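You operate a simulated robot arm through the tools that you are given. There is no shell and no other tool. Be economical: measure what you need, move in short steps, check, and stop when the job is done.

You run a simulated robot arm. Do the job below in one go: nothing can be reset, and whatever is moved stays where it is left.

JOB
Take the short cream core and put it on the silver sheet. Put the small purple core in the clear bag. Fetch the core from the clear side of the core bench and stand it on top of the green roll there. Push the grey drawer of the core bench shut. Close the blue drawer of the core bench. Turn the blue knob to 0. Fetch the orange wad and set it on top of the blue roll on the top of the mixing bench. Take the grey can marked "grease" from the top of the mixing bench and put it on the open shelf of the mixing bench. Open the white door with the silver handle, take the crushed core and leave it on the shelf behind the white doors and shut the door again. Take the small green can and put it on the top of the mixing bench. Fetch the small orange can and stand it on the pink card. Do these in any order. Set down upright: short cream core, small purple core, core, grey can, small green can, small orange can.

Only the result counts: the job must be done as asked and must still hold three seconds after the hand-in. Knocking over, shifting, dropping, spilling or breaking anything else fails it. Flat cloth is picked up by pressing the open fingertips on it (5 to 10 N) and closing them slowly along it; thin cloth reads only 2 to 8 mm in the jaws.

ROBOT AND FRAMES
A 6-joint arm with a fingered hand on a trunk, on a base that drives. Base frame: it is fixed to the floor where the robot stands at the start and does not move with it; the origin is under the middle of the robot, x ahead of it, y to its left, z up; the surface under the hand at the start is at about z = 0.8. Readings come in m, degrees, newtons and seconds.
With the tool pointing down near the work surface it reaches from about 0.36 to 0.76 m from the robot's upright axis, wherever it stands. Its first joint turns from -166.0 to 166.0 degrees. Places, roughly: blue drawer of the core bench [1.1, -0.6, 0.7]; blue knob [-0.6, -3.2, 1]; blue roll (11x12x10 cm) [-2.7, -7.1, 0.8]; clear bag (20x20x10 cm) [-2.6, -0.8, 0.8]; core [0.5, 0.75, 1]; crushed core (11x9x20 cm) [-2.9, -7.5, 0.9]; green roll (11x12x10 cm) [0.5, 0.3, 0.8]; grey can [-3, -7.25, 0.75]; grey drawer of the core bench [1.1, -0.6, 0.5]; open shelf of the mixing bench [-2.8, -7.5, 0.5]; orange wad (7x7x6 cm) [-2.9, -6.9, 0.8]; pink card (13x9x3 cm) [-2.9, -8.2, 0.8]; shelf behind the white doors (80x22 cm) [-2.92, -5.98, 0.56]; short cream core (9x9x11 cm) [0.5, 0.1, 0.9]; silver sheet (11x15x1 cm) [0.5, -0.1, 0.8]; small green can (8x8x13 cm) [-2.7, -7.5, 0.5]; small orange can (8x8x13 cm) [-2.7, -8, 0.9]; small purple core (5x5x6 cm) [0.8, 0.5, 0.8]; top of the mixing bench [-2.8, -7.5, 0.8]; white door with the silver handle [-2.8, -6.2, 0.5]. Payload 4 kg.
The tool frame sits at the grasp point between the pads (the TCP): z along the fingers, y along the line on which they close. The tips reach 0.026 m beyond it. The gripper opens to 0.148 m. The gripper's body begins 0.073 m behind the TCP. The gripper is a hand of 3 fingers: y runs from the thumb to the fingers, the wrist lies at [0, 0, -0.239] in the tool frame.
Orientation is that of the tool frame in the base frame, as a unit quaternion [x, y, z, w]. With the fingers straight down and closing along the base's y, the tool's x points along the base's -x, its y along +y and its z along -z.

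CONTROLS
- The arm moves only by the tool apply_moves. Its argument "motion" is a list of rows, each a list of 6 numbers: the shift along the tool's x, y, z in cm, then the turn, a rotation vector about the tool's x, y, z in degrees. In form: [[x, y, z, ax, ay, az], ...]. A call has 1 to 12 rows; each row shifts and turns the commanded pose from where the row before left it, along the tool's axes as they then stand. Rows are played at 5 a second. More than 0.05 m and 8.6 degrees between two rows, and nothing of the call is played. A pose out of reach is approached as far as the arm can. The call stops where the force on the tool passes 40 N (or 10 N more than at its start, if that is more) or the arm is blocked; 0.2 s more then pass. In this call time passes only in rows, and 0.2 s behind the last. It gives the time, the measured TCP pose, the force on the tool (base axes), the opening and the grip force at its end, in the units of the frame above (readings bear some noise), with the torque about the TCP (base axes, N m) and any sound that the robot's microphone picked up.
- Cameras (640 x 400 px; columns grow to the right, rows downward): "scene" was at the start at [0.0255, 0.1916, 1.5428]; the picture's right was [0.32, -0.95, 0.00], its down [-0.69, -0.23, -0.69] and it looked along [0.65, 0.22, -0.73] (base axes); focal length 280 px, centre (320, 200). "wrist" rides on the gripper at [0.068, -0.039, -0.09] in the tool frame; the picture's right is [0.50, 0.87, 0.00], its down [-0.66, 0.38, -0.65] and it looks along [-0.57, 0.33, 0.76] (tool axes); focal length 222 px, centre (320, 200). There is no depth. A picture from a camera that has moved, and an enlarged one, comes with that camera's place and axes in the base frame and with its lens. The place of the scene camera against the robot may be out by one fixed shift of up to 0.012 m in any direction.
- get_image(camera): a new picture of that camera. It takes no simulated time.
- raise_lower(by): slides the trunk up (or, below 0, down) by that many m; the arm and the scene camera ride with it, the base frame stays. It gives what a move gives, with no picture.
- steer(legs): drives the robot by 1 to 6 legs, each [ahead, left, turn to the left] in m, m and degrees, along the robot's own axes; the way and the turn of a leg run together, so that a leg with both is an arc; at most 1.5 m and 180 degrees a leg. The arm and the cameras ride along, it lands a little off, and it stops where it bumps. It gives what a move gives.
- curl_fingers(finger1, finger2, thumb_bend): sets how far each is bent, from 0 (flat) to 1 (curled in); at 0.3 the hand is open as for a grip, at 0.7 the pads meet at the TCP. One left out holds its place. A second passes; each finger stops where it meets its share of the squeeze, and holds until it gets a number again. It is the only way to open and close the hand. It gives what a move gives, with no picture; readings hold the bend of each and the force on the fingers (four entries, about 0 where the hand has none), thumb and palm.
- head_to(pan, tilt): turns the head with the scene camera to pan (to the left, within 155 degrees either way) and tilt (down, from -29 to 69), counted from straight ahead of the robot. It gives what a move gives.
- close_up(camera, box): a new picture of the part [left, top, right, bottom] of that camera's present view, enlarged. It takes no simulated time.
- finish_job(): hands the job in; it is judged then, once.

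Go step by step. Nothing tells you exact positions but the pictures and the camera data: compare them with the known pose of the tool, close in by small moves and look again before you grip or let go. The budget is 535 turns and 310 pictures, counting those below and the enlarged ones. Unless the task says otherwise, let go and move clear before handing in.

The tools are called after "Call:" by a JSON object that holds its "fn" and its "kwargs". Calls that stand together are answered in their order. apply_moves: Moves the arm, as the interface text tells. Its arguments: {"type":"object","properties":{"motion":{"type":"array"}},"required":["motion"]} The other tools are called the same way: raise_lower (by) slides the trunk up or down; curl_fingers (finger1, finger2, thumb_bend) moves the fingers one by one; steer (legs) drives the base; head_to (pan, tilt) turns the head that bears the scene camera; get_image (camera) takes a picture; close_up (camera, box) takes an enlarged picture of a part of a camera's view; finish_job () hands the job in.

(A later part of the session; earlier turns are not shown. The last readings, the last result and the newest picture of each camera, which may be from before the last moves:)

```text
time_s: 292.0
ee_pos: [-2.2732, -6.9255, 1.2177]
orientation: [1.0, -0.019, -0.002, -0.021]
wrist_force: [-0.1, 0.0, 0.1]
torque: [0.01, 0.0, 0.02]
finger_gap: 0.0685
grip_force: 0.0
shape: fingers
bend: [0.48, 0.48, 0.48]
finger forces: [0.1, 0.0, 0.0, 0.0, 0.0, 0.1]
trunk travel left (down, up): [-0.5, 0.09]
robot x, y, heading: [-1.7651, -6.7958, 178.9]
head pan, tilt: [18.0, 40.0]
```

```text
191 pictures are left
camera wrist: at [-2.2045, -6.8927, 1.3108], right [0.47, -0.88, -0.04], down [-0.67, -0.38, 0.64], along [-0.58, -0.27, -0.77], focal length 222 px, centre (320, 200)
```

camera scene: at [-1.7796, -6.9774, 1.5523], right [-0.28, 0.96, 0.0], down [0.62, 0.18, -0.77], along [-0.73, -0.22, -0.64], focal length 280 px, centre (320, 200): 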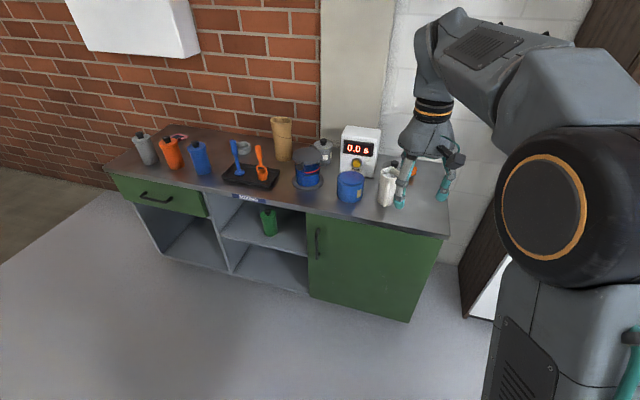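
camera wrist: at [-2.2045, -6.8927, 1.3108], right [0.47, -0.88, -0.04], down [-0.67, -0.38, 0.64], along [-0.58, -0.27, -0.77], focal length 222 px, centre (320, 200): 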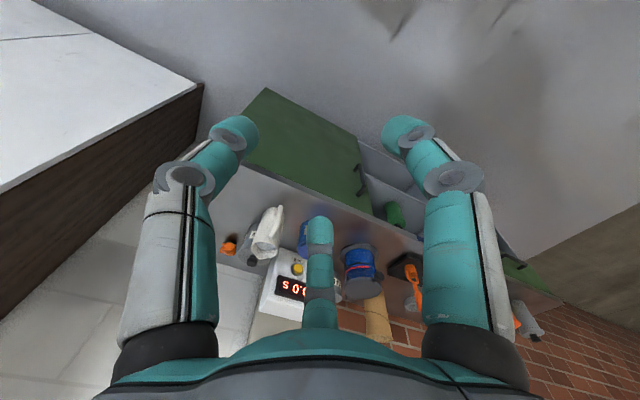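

Call:
{"fn": "close_up", "kwargs": {"camera": "scene", "box": [210, 110, 370, 220]}}

Call:
{"fn": "close_up", "kwargs": {"camera": "scene", "box": [330, 120, 460, 220]}}

Call:
{"fn": "close_up", "kwargs": {"camera": "wrist", "box": [200, 180, 440, 340]}}

```text
3.64 times, centred on (290, 165) of scene
camera zoom: at [-1.7796, -6.9774, 1.5523], right [-0.28, 0.96, 0.0], down [0.62, 0.18, -0.77], along [-0.73, -0.22, -0.64], focal length 1019 px, centre (429, 327)
```

zoom: 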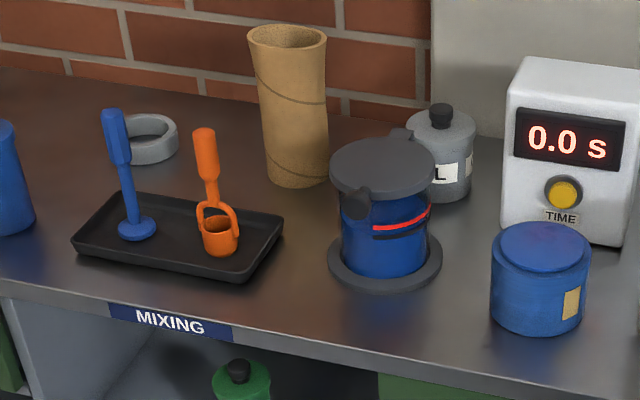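

```text
4.00 times, centred on (395, 170) of scene
camera zoom: at [-1.7796, -6.9774, 1.5523], right [-0.28, 0.96, 0.0], down [0.62, 0.18, -0.77], along [-0.73, -0.22, -0.64], focal length 1121 px, centre (20, 320)
```

zoom: 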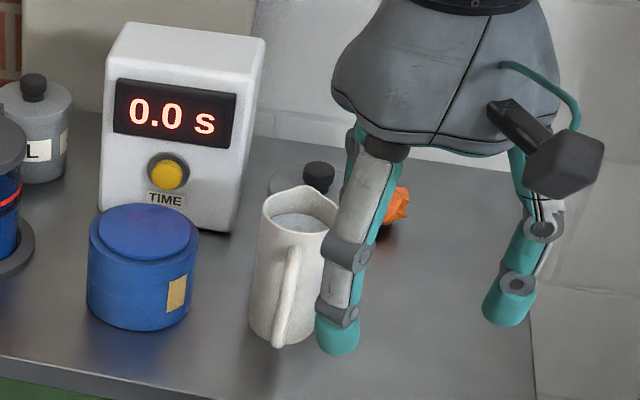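

```text
2.50 times, centred on (320, 260) of wrist
camera zoom: at [-2.2045, -6.8927, 1.3108], right [0.47, -0.88, -0.04], down [-0.67, -0.38, 0.64], along [-0.58, -0.27, -0.77], focal length 555 px, centre (320, 50)
```

zoom: 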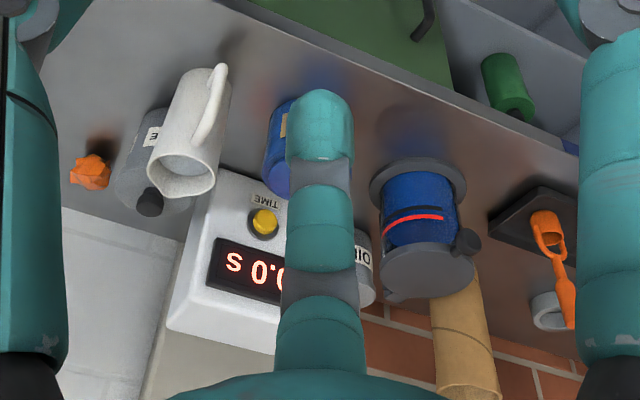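

The grease can appears to be the one behind the white pitcher (label ending in "E"); the other reads "OIL". I'll start at the left end with the orange can and pink card, driving there.

Call:
{"fn": "steer", "kwargs": {"legs": [[0, 1.2, 1], [0.35, 0, 0]]}}

Call:
{"fn": "head_to", "kwargs": {"pan": 10, "tilt": 50}}

Call:
{"fn": "get_image", "kwargs": {"camera": "scene"}}

Call:
{"fn": "get_image", "kwargs": {"camera": "wrist"}}

```text
time_s: 300.0
ee_pos: [-2.6479, -8.1361, 1.2197]
orientation: [1.0, -0.02, -0.002, -0.022]
wrist_force: [-1.0, 0.3, -0.3]
torque: [0.01, 0.01, -0.01]
finger_gap: 0.0681
grip_force: 0.0
shape: fingers
bend: [0.48, 0.48, 0.48]
finger forces: [0.0, 0.0, 0.0, 0.0, 0.0, 0.0]
trunk travel left (down, up): [-0.5, 0.09]
robot x, y, heading: [-2.1382, -8.0057, 178.5]
head pan, tilt: [18.0, 40.0]
```

```text
time_s: 300.7
ee_pos: [-2.6478, -8.1364, 1.2183]
orientation: [1.0, -0.019, -0.002, -0.021]
wrist_force: [0.2, 0.9, 0.4]
torque: [0.03, -0.02, 0.01]
finger_gap: 0.0682
grip_force: 0.1
shape: fingers
bend: [0.48, 0.48, 0.48]
finger forces: [0.0, 0.0, 0.0, 0.1, 0.0, 0.0]
trunk travel left (down, up): [-0.5, 0.09]
robot x, y, heading: [-2.138, -8.0072, 178.5]
head pan, tilt: [10.0, 50.0]
```

```text
187 pictures are left
camera scene: at [-2.1486, -8.1753, 1.5382], right [-0.15, 0.99, 0.0], down [0.76, 0.11, -0.64], along [-0.64, -0.1, -0.77], focal length 280 px, centre (320, 200)
```

scene: 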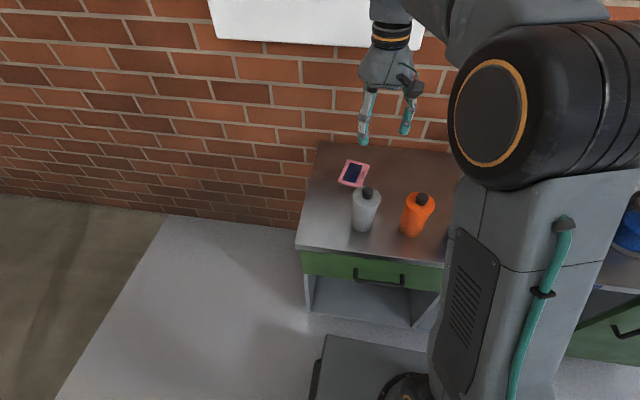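

```text
186 pictures are left
camera wrist: at [-2.5788, -8.1034, 1.3108], right [0.47, -0.88, -0.04], down [-0.67, -0.38, 0.64], along [-0.58, -0.27, -0.77], focal length 222 px, centre (320, 200)
```

wrist: 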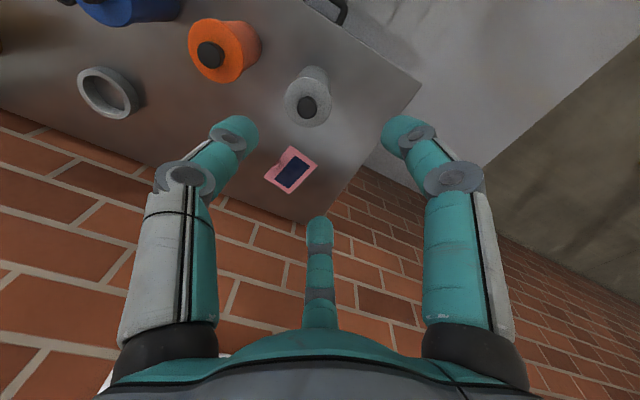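

The gripper's three fingers are spaced evenly around; the orange can is at about (−2.705, −7.96), the pink card at (−2.925, −8.166). I set a narrower opening because of the blue bottle beside it and move above the can.

Call:
{"fn": "curl_fingers", "kwargs": {"finger1": 0.37, "finger2": 0.37, "thumb_bend": 0.37}}

Call:
{"fn": "apply_moves", "kwargs": {"motion": [[-1.06, -2.9, 3.1, -0.4, 0, 0], [-1.06, -2.9, 3.1, -0.4, 0, 0], [-1.06, -2.9, 3.1, -0.4, 0, 0], [-1.06, -2.9, 3.1, -0.4, 0, 0], [-1.06, -2.9, 3.1, -0.4, 0, 0], [-1.06, -2.9, 3.1, -0.4, 0, 0]]}}

Call:
{"fn": "get_image", "kwargs": {"camera": "wrist"}}

Call:
{"fn": "get_image", "kwargs": {"camera": "scene"}}

```text
time_s: 301.7
ee_pos: [-2.6485, -8.1358, 1.218]
orientation: [1.0, -0.019, -0.002, -0.021]
wrist_force: [0.4, -0.2, -0.4]
torque: [0.0, 0.01, -0.01]
finger_gap: 0.1041
grip_force: 0.0
shape: fingers
bend: [0.37, 0.37, 0.37]
finger forces: [0.0, 0.0, 0.0, 0.0, 0.1, 0.0]
trunk travel left (down, up): [-0.5, 0.09]
robot x, y, heading: [-2.1417, -8.0064, 178.7]
head pan, tilt: [10.0, 50.0]
```

```text
time_s: 303.1
ee_pos: [-2.7054, -7.9541, 1.036]
orientation: [1.0, -0.019, -0.002, 0.001]
wrist_force: [-0.6, 0.1, 0.8]
torque: [-0.01, 0.02, 0.0]
finger_gap: 0.1043
grip_force: 0.0
shape: fingers
bend: [0.37, 0.37, 0.37]
finger forces: [0.0, 0.1, 0.1, 0.0, 0.0, 0.1]
trunk travel left (down, up): [-0.5, 0.09]
robot x, y, heading: [-2.1378, -8.007, 178.7]
head pan, tilt: [10.0, 50.0]
```

```text
185 pictures are left
camera wrist: at [-2.6366, -7.9169, 1.1262], right [0.47, -0.88, 0.0], down [-0.67, -0.35, 0.66], along [-0.58, -0.3, -0.75], focal length 222 px, centre (320, 200)
```

wrist: 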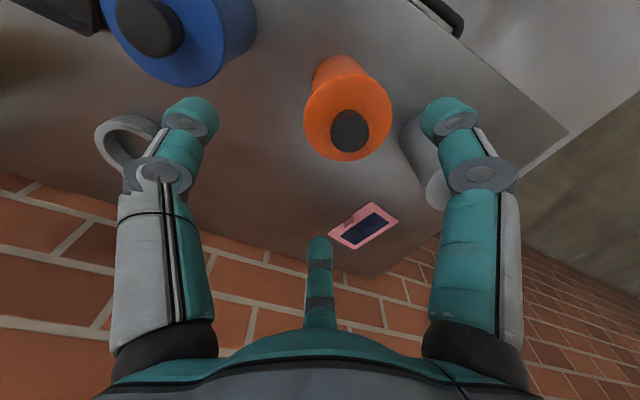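

```text
184 pictures are left
camera scene: at [-2.1487, -8.1752, 1.5382], right [-0.15, 0.99, 0.0], down [0.76, 0.11, -0.64], along [-0.64, -0.1, -0.77], focal length 280 px, centre (320, 200)
```

scene: 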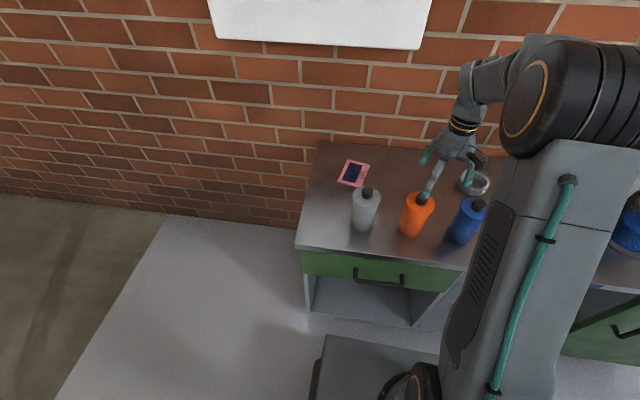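

The cap is at (−2.694, −7.974, 0.95), so the bench top is about z 0.82 and the card is at (−2.895, −8.155). I correct and descend partway.

Call:
{"fn": "apply_moves", "kwargs": {"motion": [[1.1, 1.9, 2, 0, 0, 0], [0, 0, 3, 0, 0, 0], [0, 0, 3, 0, 0, 0]]}}

Call:
{"fn": "get_image", "kwargs": {"camera": "wrist"}}

Call:
{"fn": "close_up", "kwargs": {"camera": "scene", "box": [330, 120, 510, 270]}}

```text
time_s: 303.9
ee_pos: [-2.6974, -7.9734, 0.9586]
orientation: [1.0, -0.019, -0.002, -0.001]
wrist_force: [0.3, 0.6, 0.4]
torque: [0.01, 0.0, -0.02]
finger_gap: 0.1045
grip_force: 0.1
shape: fingers
bend: [0.37, 0.37, 0.37]
finger forces: [0.0, 0.1, 0.0, 0.1, 0.1, 0.0]
trunk travel left (down, up): [-0.5, 0.09]
robot x, y, heading: [-2.1379, -8.0092, 178.7]
head pan, tilt: [10.0, 50.0]
```

```text
183 pictures are left
camera wrist: at [-2.6278, -7.9371, 1.0489], right [0.47, -0.88, 0.0], down [-0.67, -0.35, 0.66], along [-0.58, -0.3, -0.75], focal length 222 px, centre (320, 200)
```

wrist: 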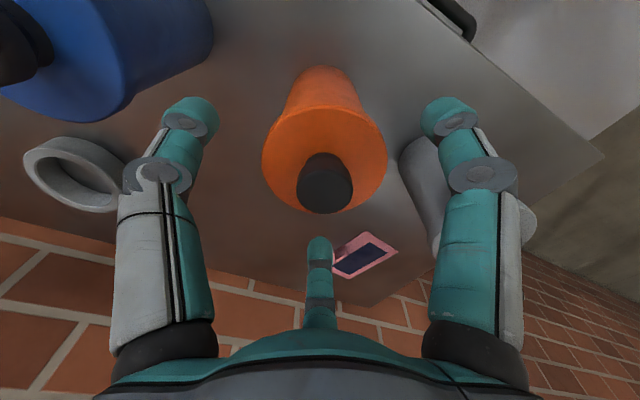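

```text
2.67 times, centred on (420, 195) of scene
camera zoom: at [-2.1488, -8.1751, 1.5382], right [-0.15, 0.99, 0.0], down [0.76, 0.11, -0.64], along [-0.64, -0.1, -0.77], focal length 747 px, centre (53, 213)
```

zoom: 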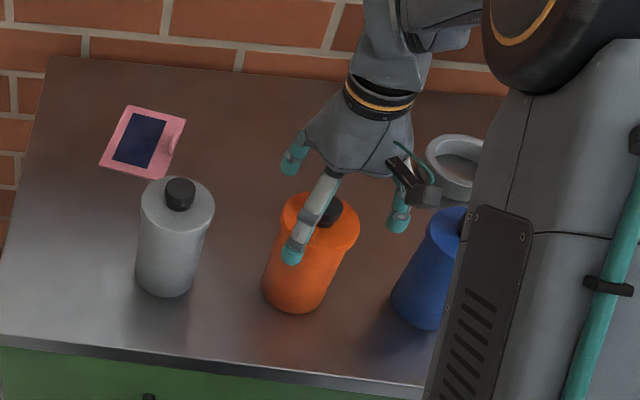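

Centred well; the thumb side is close to the blue bottle, so I bend the thumb slightly more and shift 3 mm away, then descend to grip height.

Call:
{"fn": "curl_fingers", "kwargs": {"thumb_bend": 0.4}}

Call:
{"fn": "apply_moves", "kwargs": {"motion": [[0.1, 0.4, 2, 0, 0, 0], [0, 0, 2.5, 0, 0, 0], [0, 0, 2.0, 0, 0, 0]]}}

Call:
{"fn": "get_image", "kwargs": {"camera": "wrist"}}

```text
time_s: 304.9
ee_pos: [-2.6967, -7.9738, 0.9602]
orientation: [1.0, -0.019, -0.003, -0.001]
wrist_force: [-0.1, -0.3, 0.4]
torque: [0.03, -0.02, -0.02]
finger_gap: 0.0999
grip_force: 0.1
shape: fingers
bend: [0.37, 0.37, 0.4]
finger forces: [0.1, 0.0, 0.0, 0.0, 0.1, 0.0]
trunk travel left (down, up): [-0.5, 0.09]
robot x, y, heading: [-2.1374, -8.0053, 178.7]
head pan, tilt: [10.0, 50.0]
```

```text
time_s: 305.7
ee_pos: [-2.6958, -7.9787, 0.893]
orientation: [1.0, -0.019, -0.003, 0.0]
wrist_force: [0.5, -0.3, 0.8]
torque: [0.01, 0.01, -0.02]
finger_gap: 0.1
grip_force: 0.0
shape: fingers
bend: [0.37, 0.37, 0.4]
finger forces: [0.0, 0.0, 0.0, 0.1, 0.0, 0.1]
trunk travel left (down, up): [-0.5, 0.09]
robot x, y, heading: [-2.1359, -8.0084, 178.7]
head pan, tilt: [10.0, 50.0]
```

```text
181 pictures are left
camera wrist: at [-2.6267, -7.942, 0.9829], right [0.47, -0.88, 0.0], down [-0.67, -0.35, 0.66], along [-0.58, -0.3, -0.75], focal length 222 px, centre (320, 200)
```

wrist: 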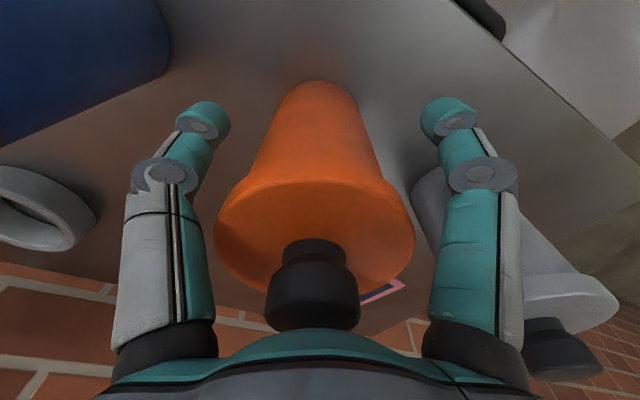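

The fingers surround the can; I close.

Call:
{"fn": "curl_fingers", "kwargs": {"finger1": 0.62, "finger2": 0.62, "thumb_bend": 0.62}}

Call:
{"fn": "apply_moves", "kwargs": {"motion": [[0, 0, -1.5, 0, 0, 0], [0, 0, -3, 0, 0, 0], [0, 0, -3, 0, 0, 0]]}}

Call:
{"fn": "get_image", "kwargs": {"camera": "wrist"}}

Call:
{"fn": "close_up", "kwargs": {"camera": "scene", "box": [330, 120, 510, 270]}}

```text
time_s: 306.7
ee_pos: [-2.6963, -7.979, 0.8921]
orientation: [1.0, -0.018, -0.003, 0.0]
wrist_force: [0.8, 0.6, 0.8]
torque: [0.11, -0.02, -0.02]
finger_gap: 0.0541
grip_force: 14.1
shape: fingers
bend: [0.52, 0.51, 0.55]
finger forces: [8.7, 8.5, 0.0, 0.1, 10.3, 0.0]
trunk travel left (down, up): [-0.5, 0.09]
robot x, y, heading: [-2.1387, -8.0061, 178.8]
head pan, tilt: [10.0, 50.0]
```

```text
time_s: 307.5
ee_pos: [-2.6954, -7.9788, 0.9693]
orientation: [1.0, -0.019, -0.003, 0.0]
wrist_force: [0.9, 0.2, -4.4]
torque: [-0.01, 0.0, 0.01]
finger_gap: 0.054
grip_force: 13.2
shape: fingers
bend: [0.52, 0.51, 0.55]
finger forces: [8.5, 8.9, 0.0, 0.0, 9.5, 0.1]
trunk travel left (down, up): [-0.5, 0.09]
robot x, y, heading: [-2.1385, -8.008, 178.7]
head pan, tilt: [10.0, 50.0]
```

```text
180 pictures are left
camera wrist: at [-2.6262, -7.9415, 1.0585], right [0.47, -0.88, 0.0], down [-0.67, -0.35, 0.66], along [-0.58, -0.3, -0.75], focal length 222 px, centre (320, 200)
```

wrist: 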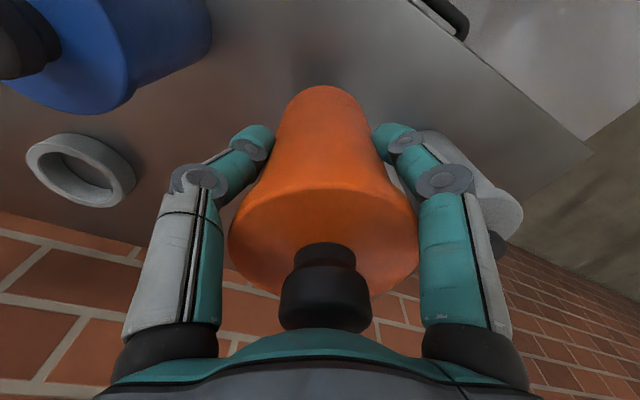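

```text
2.67 times, centred on (420, 195) of scene
camera zoom: at [-2.1488, -8.1753, 1.5381], right [-0.15, 0.99, 0.0], down [0.76, 0.11, -0.64], along [-0.64, -0.1, -0.77], focal length 747 px, centre (53, 213)
```

zoom: 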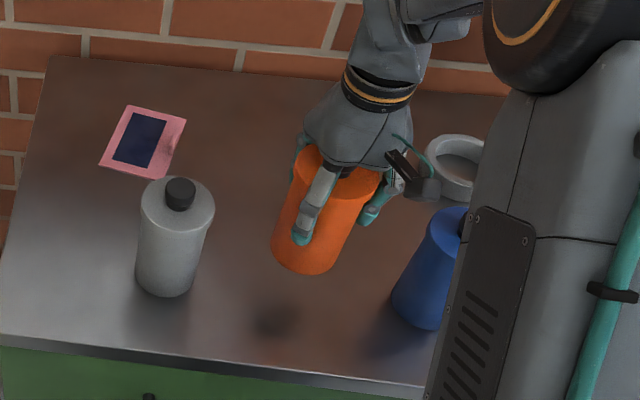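

The can is lifted. I drive 8 cm closer for reach, then carry it behind the grey bottle to above the pink card.

Call:
{"fn": "steer", "kwargs": {"legs": [[0.08, 0, 0]]}}

Call:
{"fn": "apply_moves", "kwargs": {"motion": [[-4, 0, -2, 0, 0, 0], [-4, 0, 0, 0, 0, 0], [-3.6, 0.5, 0, 0, 0, 0], [0, 4.2, 0, 0, 0, 0], [0, 4.2, 0, 0, 0, 0], [0, 4.2, 0, 0, 0, 0], [0, 4.0, 0, 0, 0, 0]]}}

Call:
{"fn": "get_image", "kwargs": {"camera": "wrist"}}

Call:
{"fn": "get_image", "kwargs": {"camera": "scene"}}

```text
time_s: 308.6
ee_pos: [-2.7736, -7.9766, 0.9675]
orientation: [1.0, -0.019, -0.001, 0.0]
wrist_force: [-0.2, -0.3, -5.3]
torque: [0.04, 0.0, -0.01]
finger_gap: 0.0539
grip_force: 13.2
shape: fingers
bend: [0.52, 0.51, 0.55]
finger forces: [8.5, 8.7, 0.0, 0.1, 9.7, 0.0]
trunk travel left (down, up): [-0.5, 0.09]
robot x, y, heading: [-2.2185, -8.0041, 178.6]
head pan, tilt: [10.0, 50.0]
```

```text
time_s: 310.2
ee_pos: [-2.897, -8.1436, 0.9873]
orientation: [1.0, -0.02, -0.002, -0.001]
wrist_force: [-0.9, 0.5, -5.5]
torque: [0.01, 0.02, -0.03]
finger_gap: 0.0538
grip_force: 13.8
shape: fingers
bend: [0.52, 0.51, 0.55]
finger forces: [8.8, 9.1, 0.1, 0.1, 10.0, 0.0]
trunk travel left (down, up): [-0.5, 0.09]
robot x, y, heading: [-2.2135, -8.0025, 178.5]
head pan, tilt: [10.0, 50.0]
```

```text
178 pictures are left
camera wrist: at [-2.8277, -8.1062, 1.0783], right [0.47, -0.89, 0.0], down [-0.67, -0.35, 0.66], along [-0.58, -0.3, -0.75], focal length 222 px, centre (320, 200)
```

wrist: 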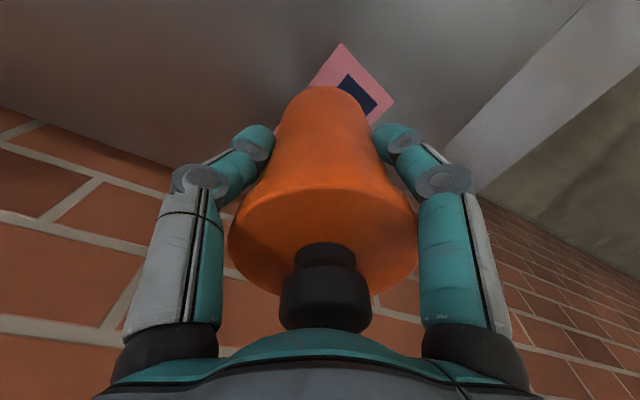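

```text
177 pictures are left
camera scene: at [-2.228, -8.1735, 1.5381], right [-0.15, 0.99, 0.0], down [0.76, 0.11, -0.64], along [-0.64, -0.1, -0.77], focal length 280 px, centre (320, 200)
```

scene: 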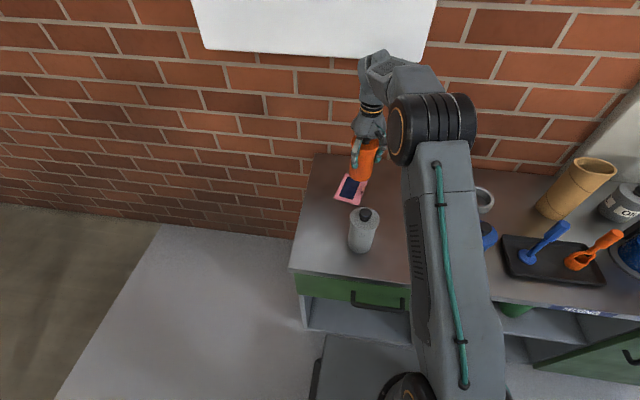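

The card centre is about (−2.909, −8.162). I adjust and lower toward it.

Call:
{"fn": "apply_moves", "kwargs": {"motion": [[-1.1, 1.8, 0, 0, 0, 0], [0, 0, 3, 0, 0, 0], [0, 0, 2.5, 0, 0, 0]]}}

Call:
{"fn": "get_image", "kwargs": {"camera": "wrist"}}

Call:
{"fn": "close_up", "kwargs": {"camera": "scene", "box": [300, 120, 420, 260]}}

```text
time_s: 311.0
ee_pos: [-2.9099, -8.1597, 0.9337]
orientation: [1.0, -0.019, -0.002, -0.001]
wrist_force: [0.3, -0.1, -4.9]
torque: [0.01, 0.0, 0.02]
finger_gap: 0.0537
grip_force: 13.5
shape: fingers
bend: [0.52, 0.51, 0.55]
finger forces: [8.5, 9.0, 0.1, 0.1, 9.9, 0.1]
trunk travel left (down, up): [-0.5, 0.09]
robot x, y, heading: [-2.2135, -8.0042, 178.4]
head pan, tilt: [10.0, 50.0]
```

```text
176 pictures are left
camera wrist: at [-2.8407, -8.1221, 1.0231], right [0.47, -0.89, 0.0], down [-0.67, -0.35, 0.66], along [-0.58, -0.3, -0.75], focal length 222 px, centre (320, 200)
```

wrist: 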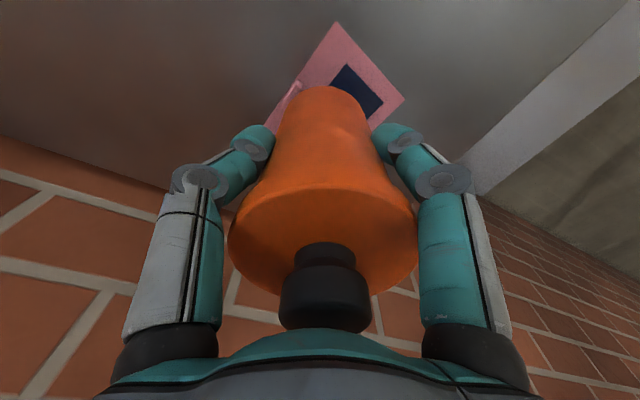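

```text
2.86 times, centred on (360, 190) of scene
camera zoom: at [-2.2278, -8.1734, 1.5381], right [-0.15, 0.99, 0.0], down [0.76, 0.11, -0.64], along [-0.64, -0.1, -0.77], focal length 801 px, centre (206, 229)
```

zoom: 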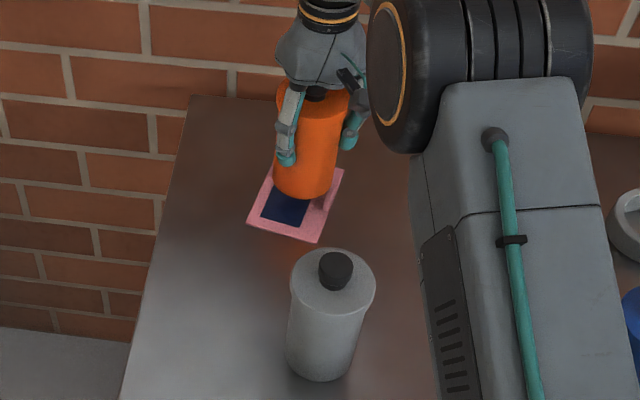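

Position is right over the card. I lower the remaining distance in small steps to contact.

Call:
{"fn": "apply_moves", "kwargs": {"motion": [[0, 0.3, 1.5, 0, 0, 0], [0, 0, 1, 0, 0, 0], [0, 0, 0.5, 0, 0, 0]]}}

Call:
{"fn": "apply_moves", "kwargs": {"motion": [[0, 0, 0.25, 0, 0, 0], [0, 0, 0.25, 0, 0, 0]]}}

```text
time_s: 311.8
ee_pos: [-2.909, -8.1621, 0.9028]
orientation: [1.0, -0.019, -0.002, -0.001]
wrist_force: [0.9, 0.5, -5.1]
torque: [0.0, 0.0, 0.01]
finger_gap: 0.0535
grip_force: 13.9
shape: fingers
bend: [0.52, 0.51, 0.55]
finger forces: [8.5, 9.1, 0.1, 0.0, 9.9, 0.1]
trunk travel left (down, up): [-0.5, 0.09]
robot x, y, heading: [-2.2147, -8.0072, 178.5]
head pan, tilt: [10.0, 50.0]
```

```text
time_s: 312.4
ee_pos: [-2.9083, -8.1622, 0.8966]
orientation: [1.0, -0.02, -0.002, 0.0]
wrist_force: [0.0, 0.3, -5.1]
torque: [0.01, -0.06, -0.02]
finger_gap: 0.0537
grip_force: 13.8
shape: fingers
bend: [0.52, 0.51, 0.55]
finger forces: [8.4, 9.1, 0.0, 0.0, 9.9, 0.0]
trunk travel left (down, up): [-0.5, 0.09]
robot x, y, heading: [-2.2183, -8.0059, 178.7]
head pan, tilt: [10.0, 50.0]
```

Call:
{"fn": "apply_moves", "kwargs": {"motion": [[0, 0, 0.2, 0, 0, 0], [0, 0, 0.2, 0, 0, 0]]}}

Call:
{"fn": "close_up", "kwargs": {"camera": "scene", "box": [300, 120, 420, 260]}}

```text
time_s: 313.0
ee_pos: [-2.9079, -8.1634, 0.8953]
orientation: [1.0, -0.019, -0.004, -0.001]
wrist_force: [0.2, -0.6, 5.6]
torque: [0.09, -0.02, -0.04]
finger_gap: 0.0534
grip_force: 14.5
shape: fingers
bend: [0.52, 0.51, 0.55]
finger forces: [8.9, 9.9, 0.0, 0.0, 10.3, 0.1]
trunk travel left (down, up): [-0.5, 0.09]
robot x, y, heading: [-2.2154, -8.0047, 178.5]
head pan, tilt: [10.0, 50.0]
```

```text
2.86 times, centred on (360, 190) of scene
camera zoom: at [-2.227, -8.1733, 1.5384], right [-0.15, 0.99, 0.0], down [0.76, 0.11, -0.64], along [-0.64, -0.1, -0.77], focal length 801 px, centre (206, 229)
```

zoom: 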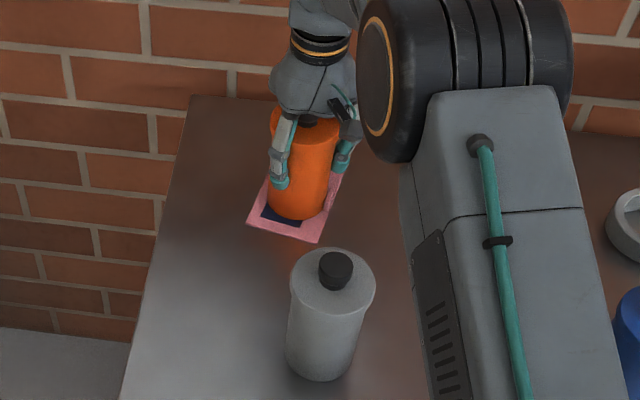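

It rests on the card. I release and rise.

Call:
{"fn": "curl_fingers", "kwargs": {"finger1": 0.37, "finger2": 0.37, "thumb_bend": 0.38}}

Call:
{"fn": "apply_moves", "kwargs": {"motion": [[0, 0, -2, 0, 0, 0], [0, 0, -4, 0, 0, 0], [0, 0, -4, 0, 0, 0], [0, 0, -4, 0, 0, 0], [0, 0, -4, 0, 0, 0]]}}

Call:
{"fn": "get_image", "kwargs": {"camera": "wrist"}}

Call:
{"fn": "close_up", "kwargs": {"camera": "scene", "box": [300, 120, 420, 260]}}

```text
time_s: 314.0
ee_pos: [-2.9074, -8.1632, 0.8944]
orientation: [1.0, -0.019, -0.003, 0.0]
wrist_force: [0.4, 0.4, -0.8]
torque: [0.0, 0.01, -0.01]
finger_gap: 0.1027
grip_force: 0.0
shape: fingers
bend: [0.37, 0.37, 0.38]
finger forces: [0.0, 0.0, 0.0, 0.1, 0.0, 0.1]
trunk travel left (down, up): [-0.5, 0.09]
robot x, y, heading: [-2.2156, -8.0054, 178.8]
head pan, tilt: [10.0, 50.0]
```

```text
time_s: 315.2
ee_pos: [-2.9091, -8.1634, 1.0766]
orientation: [1.0, -0.019, -0.003, 0.0]
wrist_force: [0.2, 0.5, -0.4]
torque: [0.0, -0.02, -0.02]
finger_gap: 0.1031
grip_force: 0.1
shape: fingers
bend: [0.37, 0.37, 0.38]
finger forces: [0.0, 0.1, 0.0, 0.1, 0.1, 0.0]
trunk travel left (down, up): [-0.5, 0.09]
robot x, y, heading: [-2.2164, -8.006, 178.5]
head pan, tilt: [10.0, 50.0]
```

```text
173 pictures are left
camera wrist: at [-2.8408, -8.1264, 1.1663], right [0.47, -0.88, 0.0], down [-0.67, -0.35, 0.66], along [-0.58, -0.3, -0.75], focal length 222 px, centre (320, 200)
```

wrist: 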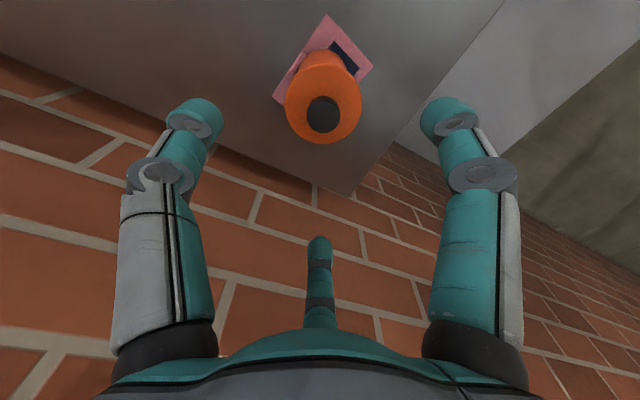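

```text
2.86 times, centred on (360, 190) of scene
camera zoom: at [-2.2274, -8.1733, 1.5381], right [-0.15, 0.99, 0.0], down [0.76, 0.11, -0.64], along [-0.64, -0.1, -0.77], focal length 801 px, centre (206, 229)
```

zoom: 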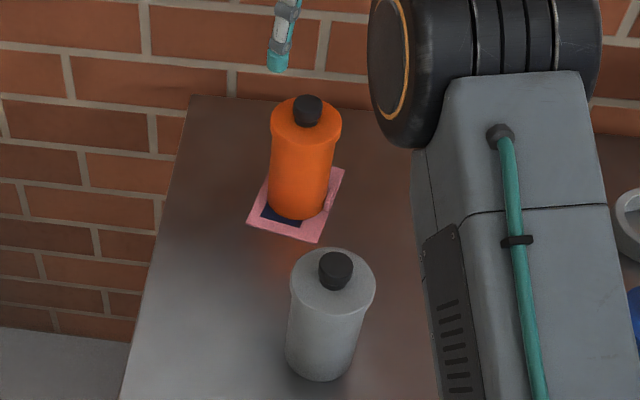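

The orange can stands on the pink card. Next, the small green can in the open shelf (about (−2.675, −7.53), shelf z ≈ 0.47): I retract, back off, line up, and lower the trunk.

Call:
{"fn": "apply_moves", "kwargs": {"motion": [[0, 0, -4, 0, 0, 0], [3, 0, -4, 0, 0, 0], [4.5, 0, 0, 0, 0, 0], [4.5, 0, 0, 0, 0, 0], [4.5, 0, 0, 0, 0, 0], [4.5, 0, 0, 0, 0, 0], [4.5, 0, 0, 0, 0, 0]]}}

Call:
{"fn": "steer", "kwargs": {"legs": [[-0.22, 0, 1.5], [0, -0.58, 0]]}}

Call:
{"fn": "raise_lower", "kwargs": {"by": -0.33}}

Call:
{"fn": "head_to", "kwargs": {"pan": 5, "tilt": 35}}

Call:
{"fn": "get_image", "kwargs": {"camera": "scene"}}

Call:
{"fn": "get_image", "kwargs": {"camera": "wrist"}}

```text
time_s: 316.8
ee_pos: [-2.6494, -8.1747, 1.1502]
orientation: [1.0, -0.02, -0.002, 0.0]
wrist_force: [0.8, 0.5, 0.3]
torque: [0.02, 0.0, 0.0]
finger_gap: 0.103
grip_force: 0.2
shape: fingers
bend: [0.37, 0.37, 0.38]
finger forces: [0.1, 0.1, 0.1, 0.0, 0.0, 0.1]
out of reach, approached as far as the arm can: row 1
trunk travel left (down, up): [-0.5, 0.09]
robot x, y, heading: [-2.2171, -8.0065, 178.6]
head pan, tilt: [10.0, 50.0]
```

```text
time_s: 321.3
ee_pos: [-2.4294, -7.6104, 1.1509]
orientation: [1.0, 0.002, -0.003, 0.0]
wrist_force: [0.0, -0.1, 0.0]
torque: [-0.02, -0.02, 0.0]
finger_gap: 0.1027
grip_force: 0.1
shape: fingers
bend: [0.37, 0.37, 0.38]
finger forces: [0.0, 0.0, 0.0, 0.1, 0.0, 0.1]
trunk travel left (down, up): [-0.5, 0.09]
robot x, y, heading: [-2.0067, -7.4241, -179.2]
head pan, tilt: [10.0, 50.0]
```

```text
time_s: 324.6
ee_pos: [-2.4321, -7.6109, 0.8221]
orientation: [1.0, 0.0, -0.003, -0.001]
wrist_force: [-0.2, -0.1, 0.2]
torque: [0.0, 0.01, 0.03]
finger_gap: 0.1027
grip_force: 0.0
shape: fingers
bend: [0.37, 0.37, 0.38]
finger forces: [0.1, 0.0, 0.2, 0.0, 0.0, 0.0]
trunk travel left (down, up): [-0.17, 0.42]
robot x, y, heading: [-2.0008, -7.4213, -179.2]
head pan, tilt: [10.0, 50.0]
```

```text
time_s: 325.4
ee_pos: [-2.4299, -7.6116, 0.8206]
orientation: [1.0, 0.001, -0.003, -0.002]
wrist_force: [-0.4, 0.3, -0.2]
torque: [0.01, 0.02, 0.01]
finger_gap: 0.1028
grip_force: 0.1
shape: fingers
bend: [0.37, 0.37, 0.38]
finger forces: [0.0, 0.1, 0.0, 0.0, 0.0, 0.0]
trunk travel left (down, up): [-0.17, 0.42]
robot x, y, heading: [-2.0055, -7.4227, -179.1]
head pan, tilt: [5.0, 35.0]
```

```text
171 pictures are left
camera scene: at [-2.0208, -7.5881, 1.2298], right [-0.1, 0.99, 0.0], down [0.57, 0.06, -0.82], along [-0.81, -0.08, -0.57], focal length 280 px, centre (320, 200)
```

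scene: 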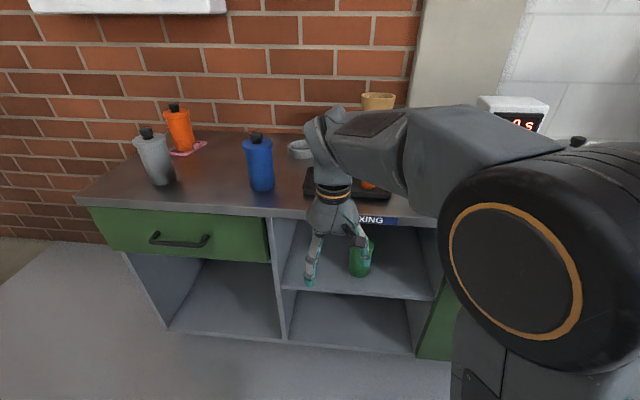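

```text
170 pictures are left
camera wrist: at [-2.3635, -7.5719, 0.9109], right [0.5, -0.87, 0.0], down [-0.65, -0.38, 0.66], along [-0.57, -0.33, -0.75], focal length 222 px, centre (320, 200)
```

wrist: 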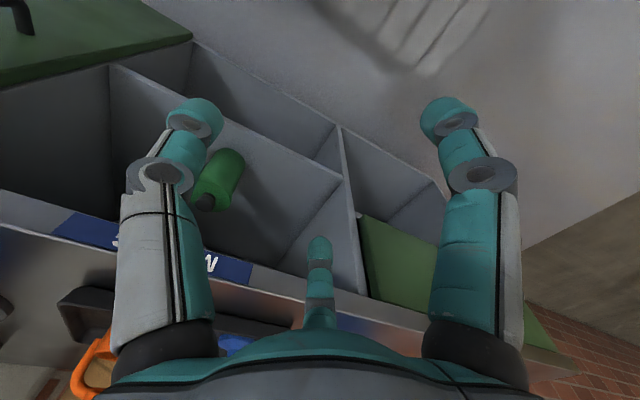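

The green can stands at about (−2.70, −7.527) in the shelf bay. I'll approach nearly horizontally with the thumb on top: back off 0.1 m, lower the trunk, roll the hand 90°, then tilt it forward.

Call:
{"fn": "steer", "kwargs": {"legs": [[-0.1, 0, 0]]}}

Call:
{"fn": "raise_lower", "kwargs": {"by": -0.15}}

Call:
{"fn": "apply_moves", "kwargs": {"motion": [[0, 0, 0, 0, 0, -8.2], [0, 0, 0, 0, 0, -8.2], [0, 0, 0, 0, 0, -8.2], [0, 0, 0, 0, 0, -8.2], [0, 0, 0, 0, 0, -8.2], [0, 0, 0, 0, 0, -8.2], [0, 0, 0, 0, 0, -8.2], [0, 0, 0, 0, 0, -8.2], [0, 0, 0, 0, 0, -8.2], [0, 0, 0, 0, 0, -8.2], [0, 0, 0, 0, 0, -8]]}}

Call:
{"fn": "apply_moves", "kwargs": {"motion": [[0.93, -2.72, 1.0, 8.33, 0, 0], [0.93, -2.55, 1.38, 8.33, 0, 0], [0.93, -2.32, 1.74, 8.33, 0, 0], [0.93, -2.04, 2.06, 8.33, 0, 0], [0.93, -1.72, 2.33, 8.33, 0, 0], [0.93, -1.37, 2.56, 8.33, 0, 0]]}}

Call:
{"fn": "get_image", "kwargs": {"camera": "scene"}}

```text
time_s: 326.5
ee_pos: [-2.3313, -7.6101, 0.8203]
orientation: [1.0, 0.0, -0.003, 0.0]
wrist_force: [0.1, 0.2, -0.8]
torque: [0.0, 0.01, 0.0]
finger_gap: 0.1029
grip_force: 0.0
shape: fingers
bend: [0.37, 0.37, 0.38]
finger forces: [0.1, 0.0, 0.0, 0.1, 0.0, 0.0]
trunk travel left (down, up): [-0.17, 0.42]
robot x, y, heading: [-1.9062, -7.4247, -179.0]
head pan, tilt: [5.0, 35.0]
```

```text
time_s: 328.3
ee_pos: [-2.3314, -7.6094, 0.6708]
orientation: [1.0, 0.0, -0.003, -0.002]
wrist_force: [0.2, 0.6, -0.2]
torque: [-0.01, -0.01, 0.02]
finger_gap: 0.1029
grip_force: 0.2
shape: fingers
bend: [0.37, 0.37, 0.38]
finger forces: [0.0, 0.0, 0.1, 0.1, 0.0, 0.1]
trunk travel left (down, up): [-0.02, 0.57]
robot x, y, heading: [-1.9025, -7.4206, -179.2]
head pan, tilt: [5.0, 35.0]
```

```text
time_s: 330.7
ee_pos: [-2.3178, -7.625, 0.6596]
orientation: [0.71, 0.704, -0.002, -0.007]
wrist_force: [-0.3, 0.0, 0.7]
torque: [-0.03, -0.01, 0.0]
finger_gap: 0.1027
grip_force: 0.1
shape: fingers
bend: [0.37, 0.37, 0.38]
finger forces: [0.0, 0.0, 0.0, 0.1, 0.1, 0.1]
out of reach, approached as far as the arm can: row 11
trunk travel left (down, up): [-0.02, 0.57]
robot x, y, heading: [-1.9059, -7.4202, -179.2]
head pan, tilt: [5.0, 35.0]
```

```text
time_s: 332.1
ee_pos: [-2.4802, -7.57, 0.5989]
orientation: [0.641, 0.64, -0.299, -0.3]
wrist_force: [0.7, 0.0, 0.5]
torque: [0.03, -0.03, 0.02]
finger_gap: 0.1028
grip_force: 0.1
shape: fingers
bend: [0.37, 0.37, 0.38]
finger forces: [0.1, 0.1, 0.0, 0.0, 0.0, 0.0]
trunk travel left (down, up): [-0.02, 0.57]
robot x, y, heading: [-1.903, -7.4209, -179.3]
head pan, tilt: [5.0, 35.0]
```

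```text
169 pictures are left
camera scene: at [-1.921, -7.5866, 1.0799], right [-0.1, 0.99, 0.0], down [0.57, 0.06, -0.82], along [-0.82, -0.08, -0.57], focal length 280 px, centre (320, 200)
```

scene: 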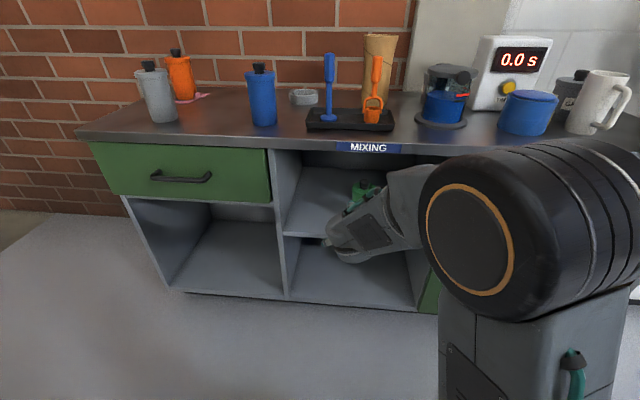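

So far good at 50° tilt. I open the thumb wider and complete the tilt to 75° in front of the can.

Call:
{"fn": "curl_fingers", "kwargs": {"finger1": 0.33, "finger2": 0.33, "thumb_bend": 0.15}}

Call:
{"fn": "apply_moves", "kwargs": {"motion": [[1.3, -1.2, 2.2, 8.33, 0, 0], [1.3, -0.9, 2.4, 8.33, 0, 0], [1.3, -0.5, 2.5, 8.33, 0, 0]]}}

Call:
{"fn": "get_image", "kwargs": {"camera": "wrist"}}

Call:
{"fn": "get_image", "kwargs": {"camera": "scene"}}

```text
time_s: 333.1
ee_pos: [-2.4811, -7.5711, 0.5996]
orientation: [0.64, 0.641, -0.3, -0.301]
wrist_force: [-0.3, -0.1, 0.6]
torque: [-0.03, 0.02, 0.03]
finger_gap: 0.1372
grip_force: 0.0
shape: fingers
bend: [0.33, 0.33, 0.15]
finger forces: [0.0, 0.0, 0.1, 0.0, 0.0, 0.1]
trunk travel left (down, up): [-0.02, 0.57]
robot x, y, heading: [-1.9077, -7.4218, -179.3]
head pan, tilt: [5.0, 35.0]
```

```text
time_s: 333.9
ee_pos: [-2.5601, -7.5631, 0.6074]
orientation: [0.569, 0.557, -0.42, -0.436]
wrist_force: [1.1, -0.8, -0.3]
torque: [0.01, 0.0, -0.02]
finger_gap: 0.1376
grip_force: 0.0
shape: fingers
bend: [0.33, 0.33, 0.15]
finger forces: [0.0, 0.1, 0.0, 0.1, 0.0, 0.1]
out of reach, approached as far as the arm can: row 3
trunk travel left (down, up): [-0.02, 0.57]
robot x, y, heading: [-1.9063, -7.4215, -179.3]
head pan, tilt: [5.0, 35.0]
```

```text
168 pictures are left
camera wrist: at [-2.4825, -7.4973, 0.6688], right [0.25, 0.5, -0.83], down [0.71, -0.67, -0.19], along [-0.66, -0.55, -0.52], focal length 222 px, centre (320, 200)
```

wrist: 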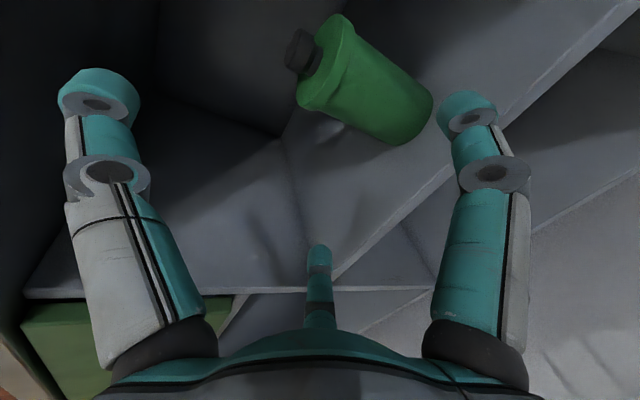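

```text
167 pictures are left
camera scene: at [-1.921, -7.5865, 1.0799], right [-0.1, 0.99, 0.0], down [0.57, 0.06, -0.82], along [-0.82, -0.08, -0.57], focal length 280 px, centre (320, 200)
```

scene: 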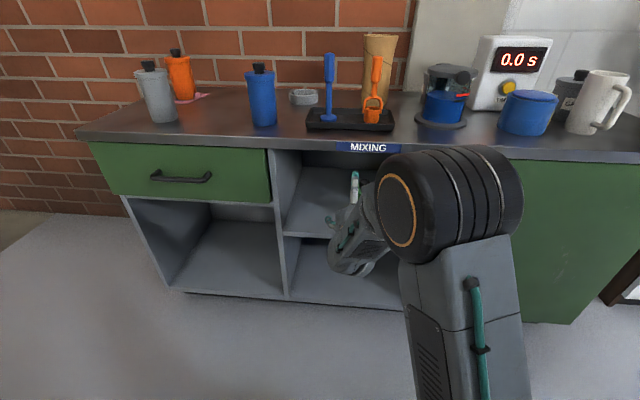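

The can is confirmed near (−2.705, −7.526). I shift the base 3.7 cm right to line up and lower the hand in front of the can.

Call:
{"fn": "steer", "kwargs": {"legs": [[0, -0.037, 0]]}}

Call:
{"fn": "apply_moves", "kwargs": {"motion": [[0, 1.5, 2.0, 0, 0, 0], [0, 1.5, 2.0, 0, 0, 0]]}}

Call:
{"fn": "get_image", "kwargs": {"camera": "wrist"}}

Call:
{"fn": "close_up", "kwargs": {"camera": "scene", "box": [250, 130, 430, 300]}}

```text
time_s: 334.7
ee_pos: [-2.5595, -7.527, 0.6072]
orientation: [0.569, 0.558, -0.42, -0.434]
wrist_force: [-0.4, -0.8, -0.5]
torque: [-0.03, 0.01, -0.02]
finger_gap: 0.1374
grip_force: 0.0
shape: fingers
bend: [0.33, 0.33, 0.15]
finger forces: [0.0, 0.0, 0.0, 0.1, 0.0, 0.0]
trunk travel left (down, up): [-0.02, 0.57]
robot x, y, heading: [-1.9033, -7.3844, -179.4]
head pan, tilt: [5.0, 35.0]
```

```text
time_s: 335.3
ee_pos: [-2.5934, -7.5395, 0.5726]
orientation: [0.571, 0.558, -0.416, -0.436]
wrist_force: [0.4, -0.2, 0.5]
torque: [0.0, -0.01, 0.0]
finger_gap: 0.1375
grip_force: 0.1
shape: fingers
bend: [0.33, 0.33, 0.15]
finger forces: [0.1, 0.0, 0.0, 0.0, 0.0, 0.2]
out of reach, approached as far as the arm can: row 1, 2
trunk travel left (down, up): [-0.02, 0.57]
robot x, y, heading: [-1.9049, -7.382, -179.3]
head pan, tilt: [5.0, 35.0]
```

```text
166 pictures are left
camera wrist: at [-2.5153, -7.4742, 0.636], right [0.25, 0.5, -0.83], down [0.71, -0.68, -0.19], along [-0.66, -0.54, -0.53], focal length 222 px, centre (320, 200)
```

wrist: 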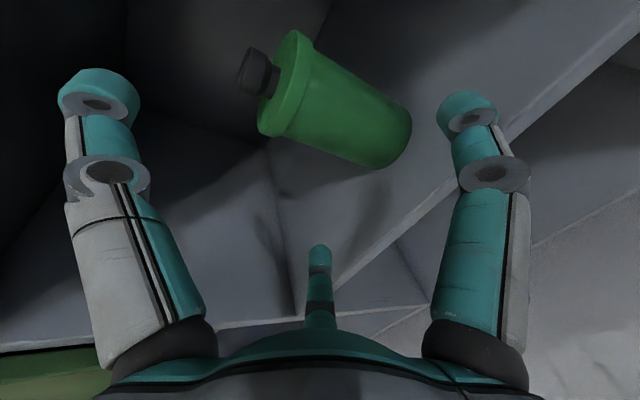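

```text
2.35 times, centred on (340, 215) of scene
camera zoom: at [-1.9215, -7.55, 1.0799], right [-0.1, 0.99, 0.0], down [0.57, 0.06, -0.82], along [-0.82, -0.08, -0.57], focal length 660 px, centre (273, 165)
```

zoom: 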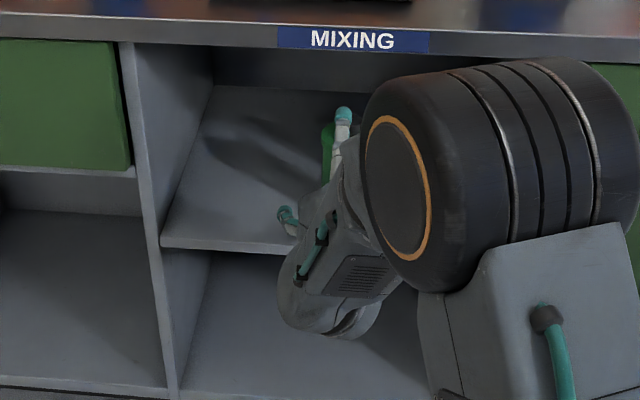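

Call:
{"fn": "steer", "kwargs": {"legs": [[0, -0.016, 0]]}}

Call:
{"fn": "apply_moves", "kwargs": {"motion": [[0, -0.6, 2.6, 0, 0, 0], [0, -0.6, 2.6, 0, 0, 0]]}}

Call:
{"fn": "get_image", "kwargs": {"camera": "wrist"}}

```text
time_s: 336.1
ee_pos: [-2.5929, -7.5245, 0.5719]
orientation: [0.572, 0.557, -0.416, -0.436]
wrist_force: [0.3, 0.3, 0.4]
torque: [-0.02, 0.02, 0.02]
finger_gap: 0.1376
grip_force: 0.1
shape: fingers
bend: [0.33, 0.33, 0.15]
finger forces: [0.1, 0.0, 0.0, 0.1, 0.0, 0.1]
trunk travel left (down, up): [-0.02, 0.57]
robot x, y, heading: [-1.9043, -7.3699, -179.6]
head pan, tilt: [5.0, 35.0]
```

```text
time_s: 336.7
ee_pos: [-2.6456, -7.5215, 0.5685]
orientation: [0.571, 0.558, -0.416, -0.435]
wrist_force: [0.4, -0.5, -1.4]
torque: [-0.02, -0.01, 0.0]
finger_gap: 0.1376
grip_force: 0.0
shape: fingers
bend: [0.33, 0.33, 0.15]
finger forces: [0.0, 0.0, 0.1, 0.0, 0.1, 0.0]
trunk travel left (down, up): [-0.02, 0.57]
robot x, y, heading: [-1.904, -7.3695, -179.2]
head pan, tilt: [5.0, 35.0]
```

```text
164 pictures are left
camera wrist: at [-2.5679, -7.4571, 0.6328], right [0.25, 0.5, -0.83], down [0.71, -0.68, -0.19], along [-0.66, -0.54, -0.53], focal length 222 px, centre (320, 200)
```

wrist: 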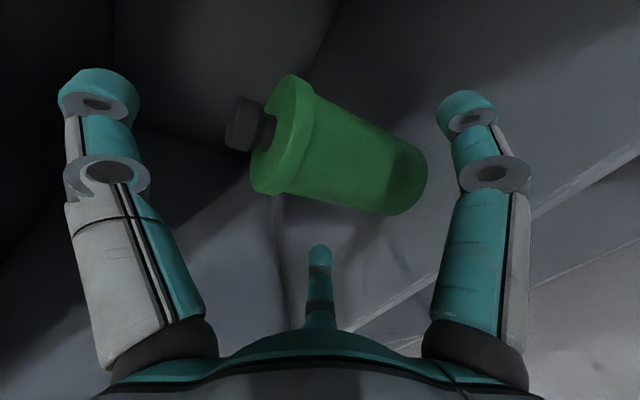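

Well aligned laterally. I advance the last 4 cm.

Call:
{"fn": "apply_moves", "kwargs": {"motion": [[0, -0.1, 2.0, 0, 0, 0], [0, -0.1, 2.0, 0, 0, 0]]}}

Call:
{"fn": "get_image", "kwargs": {"camera": "wrist"}}

```text
time_s: 337.3
ee_pos: [-2.685, -7.5199, 0.5594]
orientation: [0.571, 0.557, -0.416, -0.436]
wrist_force: [-0.3, 0.3, 0.3]
torque: [0.01, -0.02, -0.04]
finger_gap: 0.1376
grip_force: 0.1
shape: fingers
bend: [0.33, 0.33, 0.15]
finger forces: [0.0, 0.0, 0.1, 0.1, 0.1, 0.1]
trunk travel left (down, up): [-0.02, 0.57]
robot x, y, heading: [-1.9062, -7.3695, -179.3]
head pan, tilt: [5.0, 35.0]
```

```text
163 pictures are left
camera wrist: at [-2.6072, -7.4544, 0.623], right [0.25, 0.5, -0.83], down [0.71, -0.68, -0.19], along [-0.66, -0.54, -0.53], focal length 222 px, centre (320, 200)
```

wrist: 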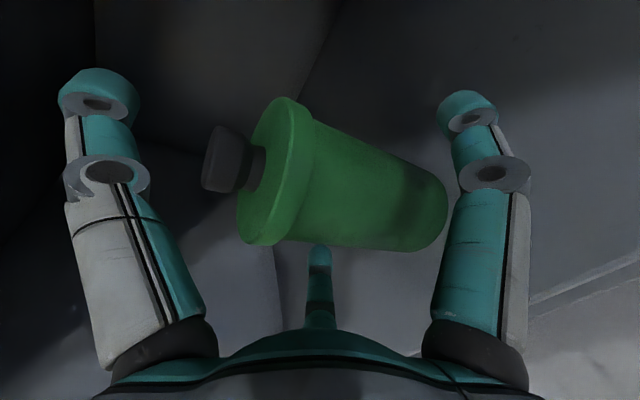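

The can is between the fingers; I go 1 cm deeper and close the two side fingers first, gently.

Call:
{"fn": "apply_moves", "kwargs": {"motion": [[0, -0.27, 1.0, 0, 0, 0]]}}

Call:
{"fn": "curl_fingers", "kwargs": {"finger1": 0.5, "finger2": 0.5, "thumb_bend": 0.4}}

Call:
{"fn": "get_image", "kwargs": {"camera": "wrist"}}

```text
time_s: 337.7
ee_pos: [-2.6953, -7.5202, 0.5612]
orientation: [0.571, 0.557, -0.417, -0.436]
wrist_force: [0.0, -0.7, -0.1]
torque: [-0.01, 0.02, -0.02]
finger_gap: 0.1377
grip_force: 0.1
shape: fingers
bend: [0.33, 0.33, 0.15]
finger forces: [0.0, 0.0, 0.1, 0.0, 0.0, 0.0]
trunk travel left (down, up): [-0.02, 0.57]
robot x, y, heading: [-1.9054, -7.3712, -179.2]
head pan, tilt: [5.0, 35.0]
```

```text
time_s: 338.7
ee_pos: [-2.6964, -7.5208, 0.5604]
orientation: [0.572, 0.556, -0.416, -0.436]
wrist_force: [-0.6, -1.9, 1.2]
torque: [0.07, 0.02, 0.04]
finger_gap: 0.0832
grip_force: 2.7
shape: fingers
bend: [0.49, 0.48, 0.39]
finger forces: [1.0, 1.4, 0.0, 0.0, 2.4, 0.1]
trunk travel left (down, up): [-0.02, 0.57]
robot x, y, heading: [-1.9077, -7.3706, -179.2]
head pan, tilt: [5.0, 35.0]
```

```text
162 pictures are left
camera wrist: at [-2.6178, -7.4553, 0.6236], right [0.25, 0.5, -0.83], down [0.71, -0.68, -0.19], along [-0.66, -0.54, -0.53], focal length 222 px, centre (320, 200)
```

wrist: 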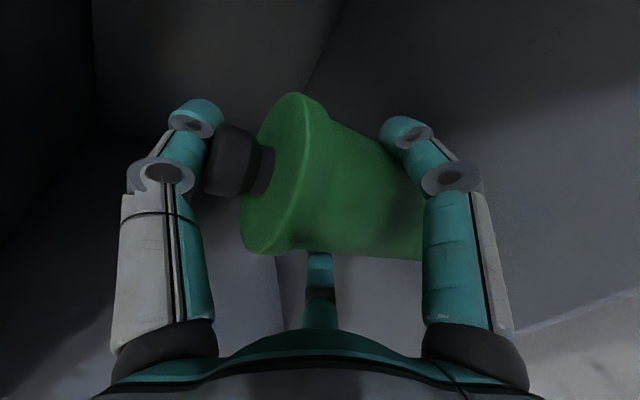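

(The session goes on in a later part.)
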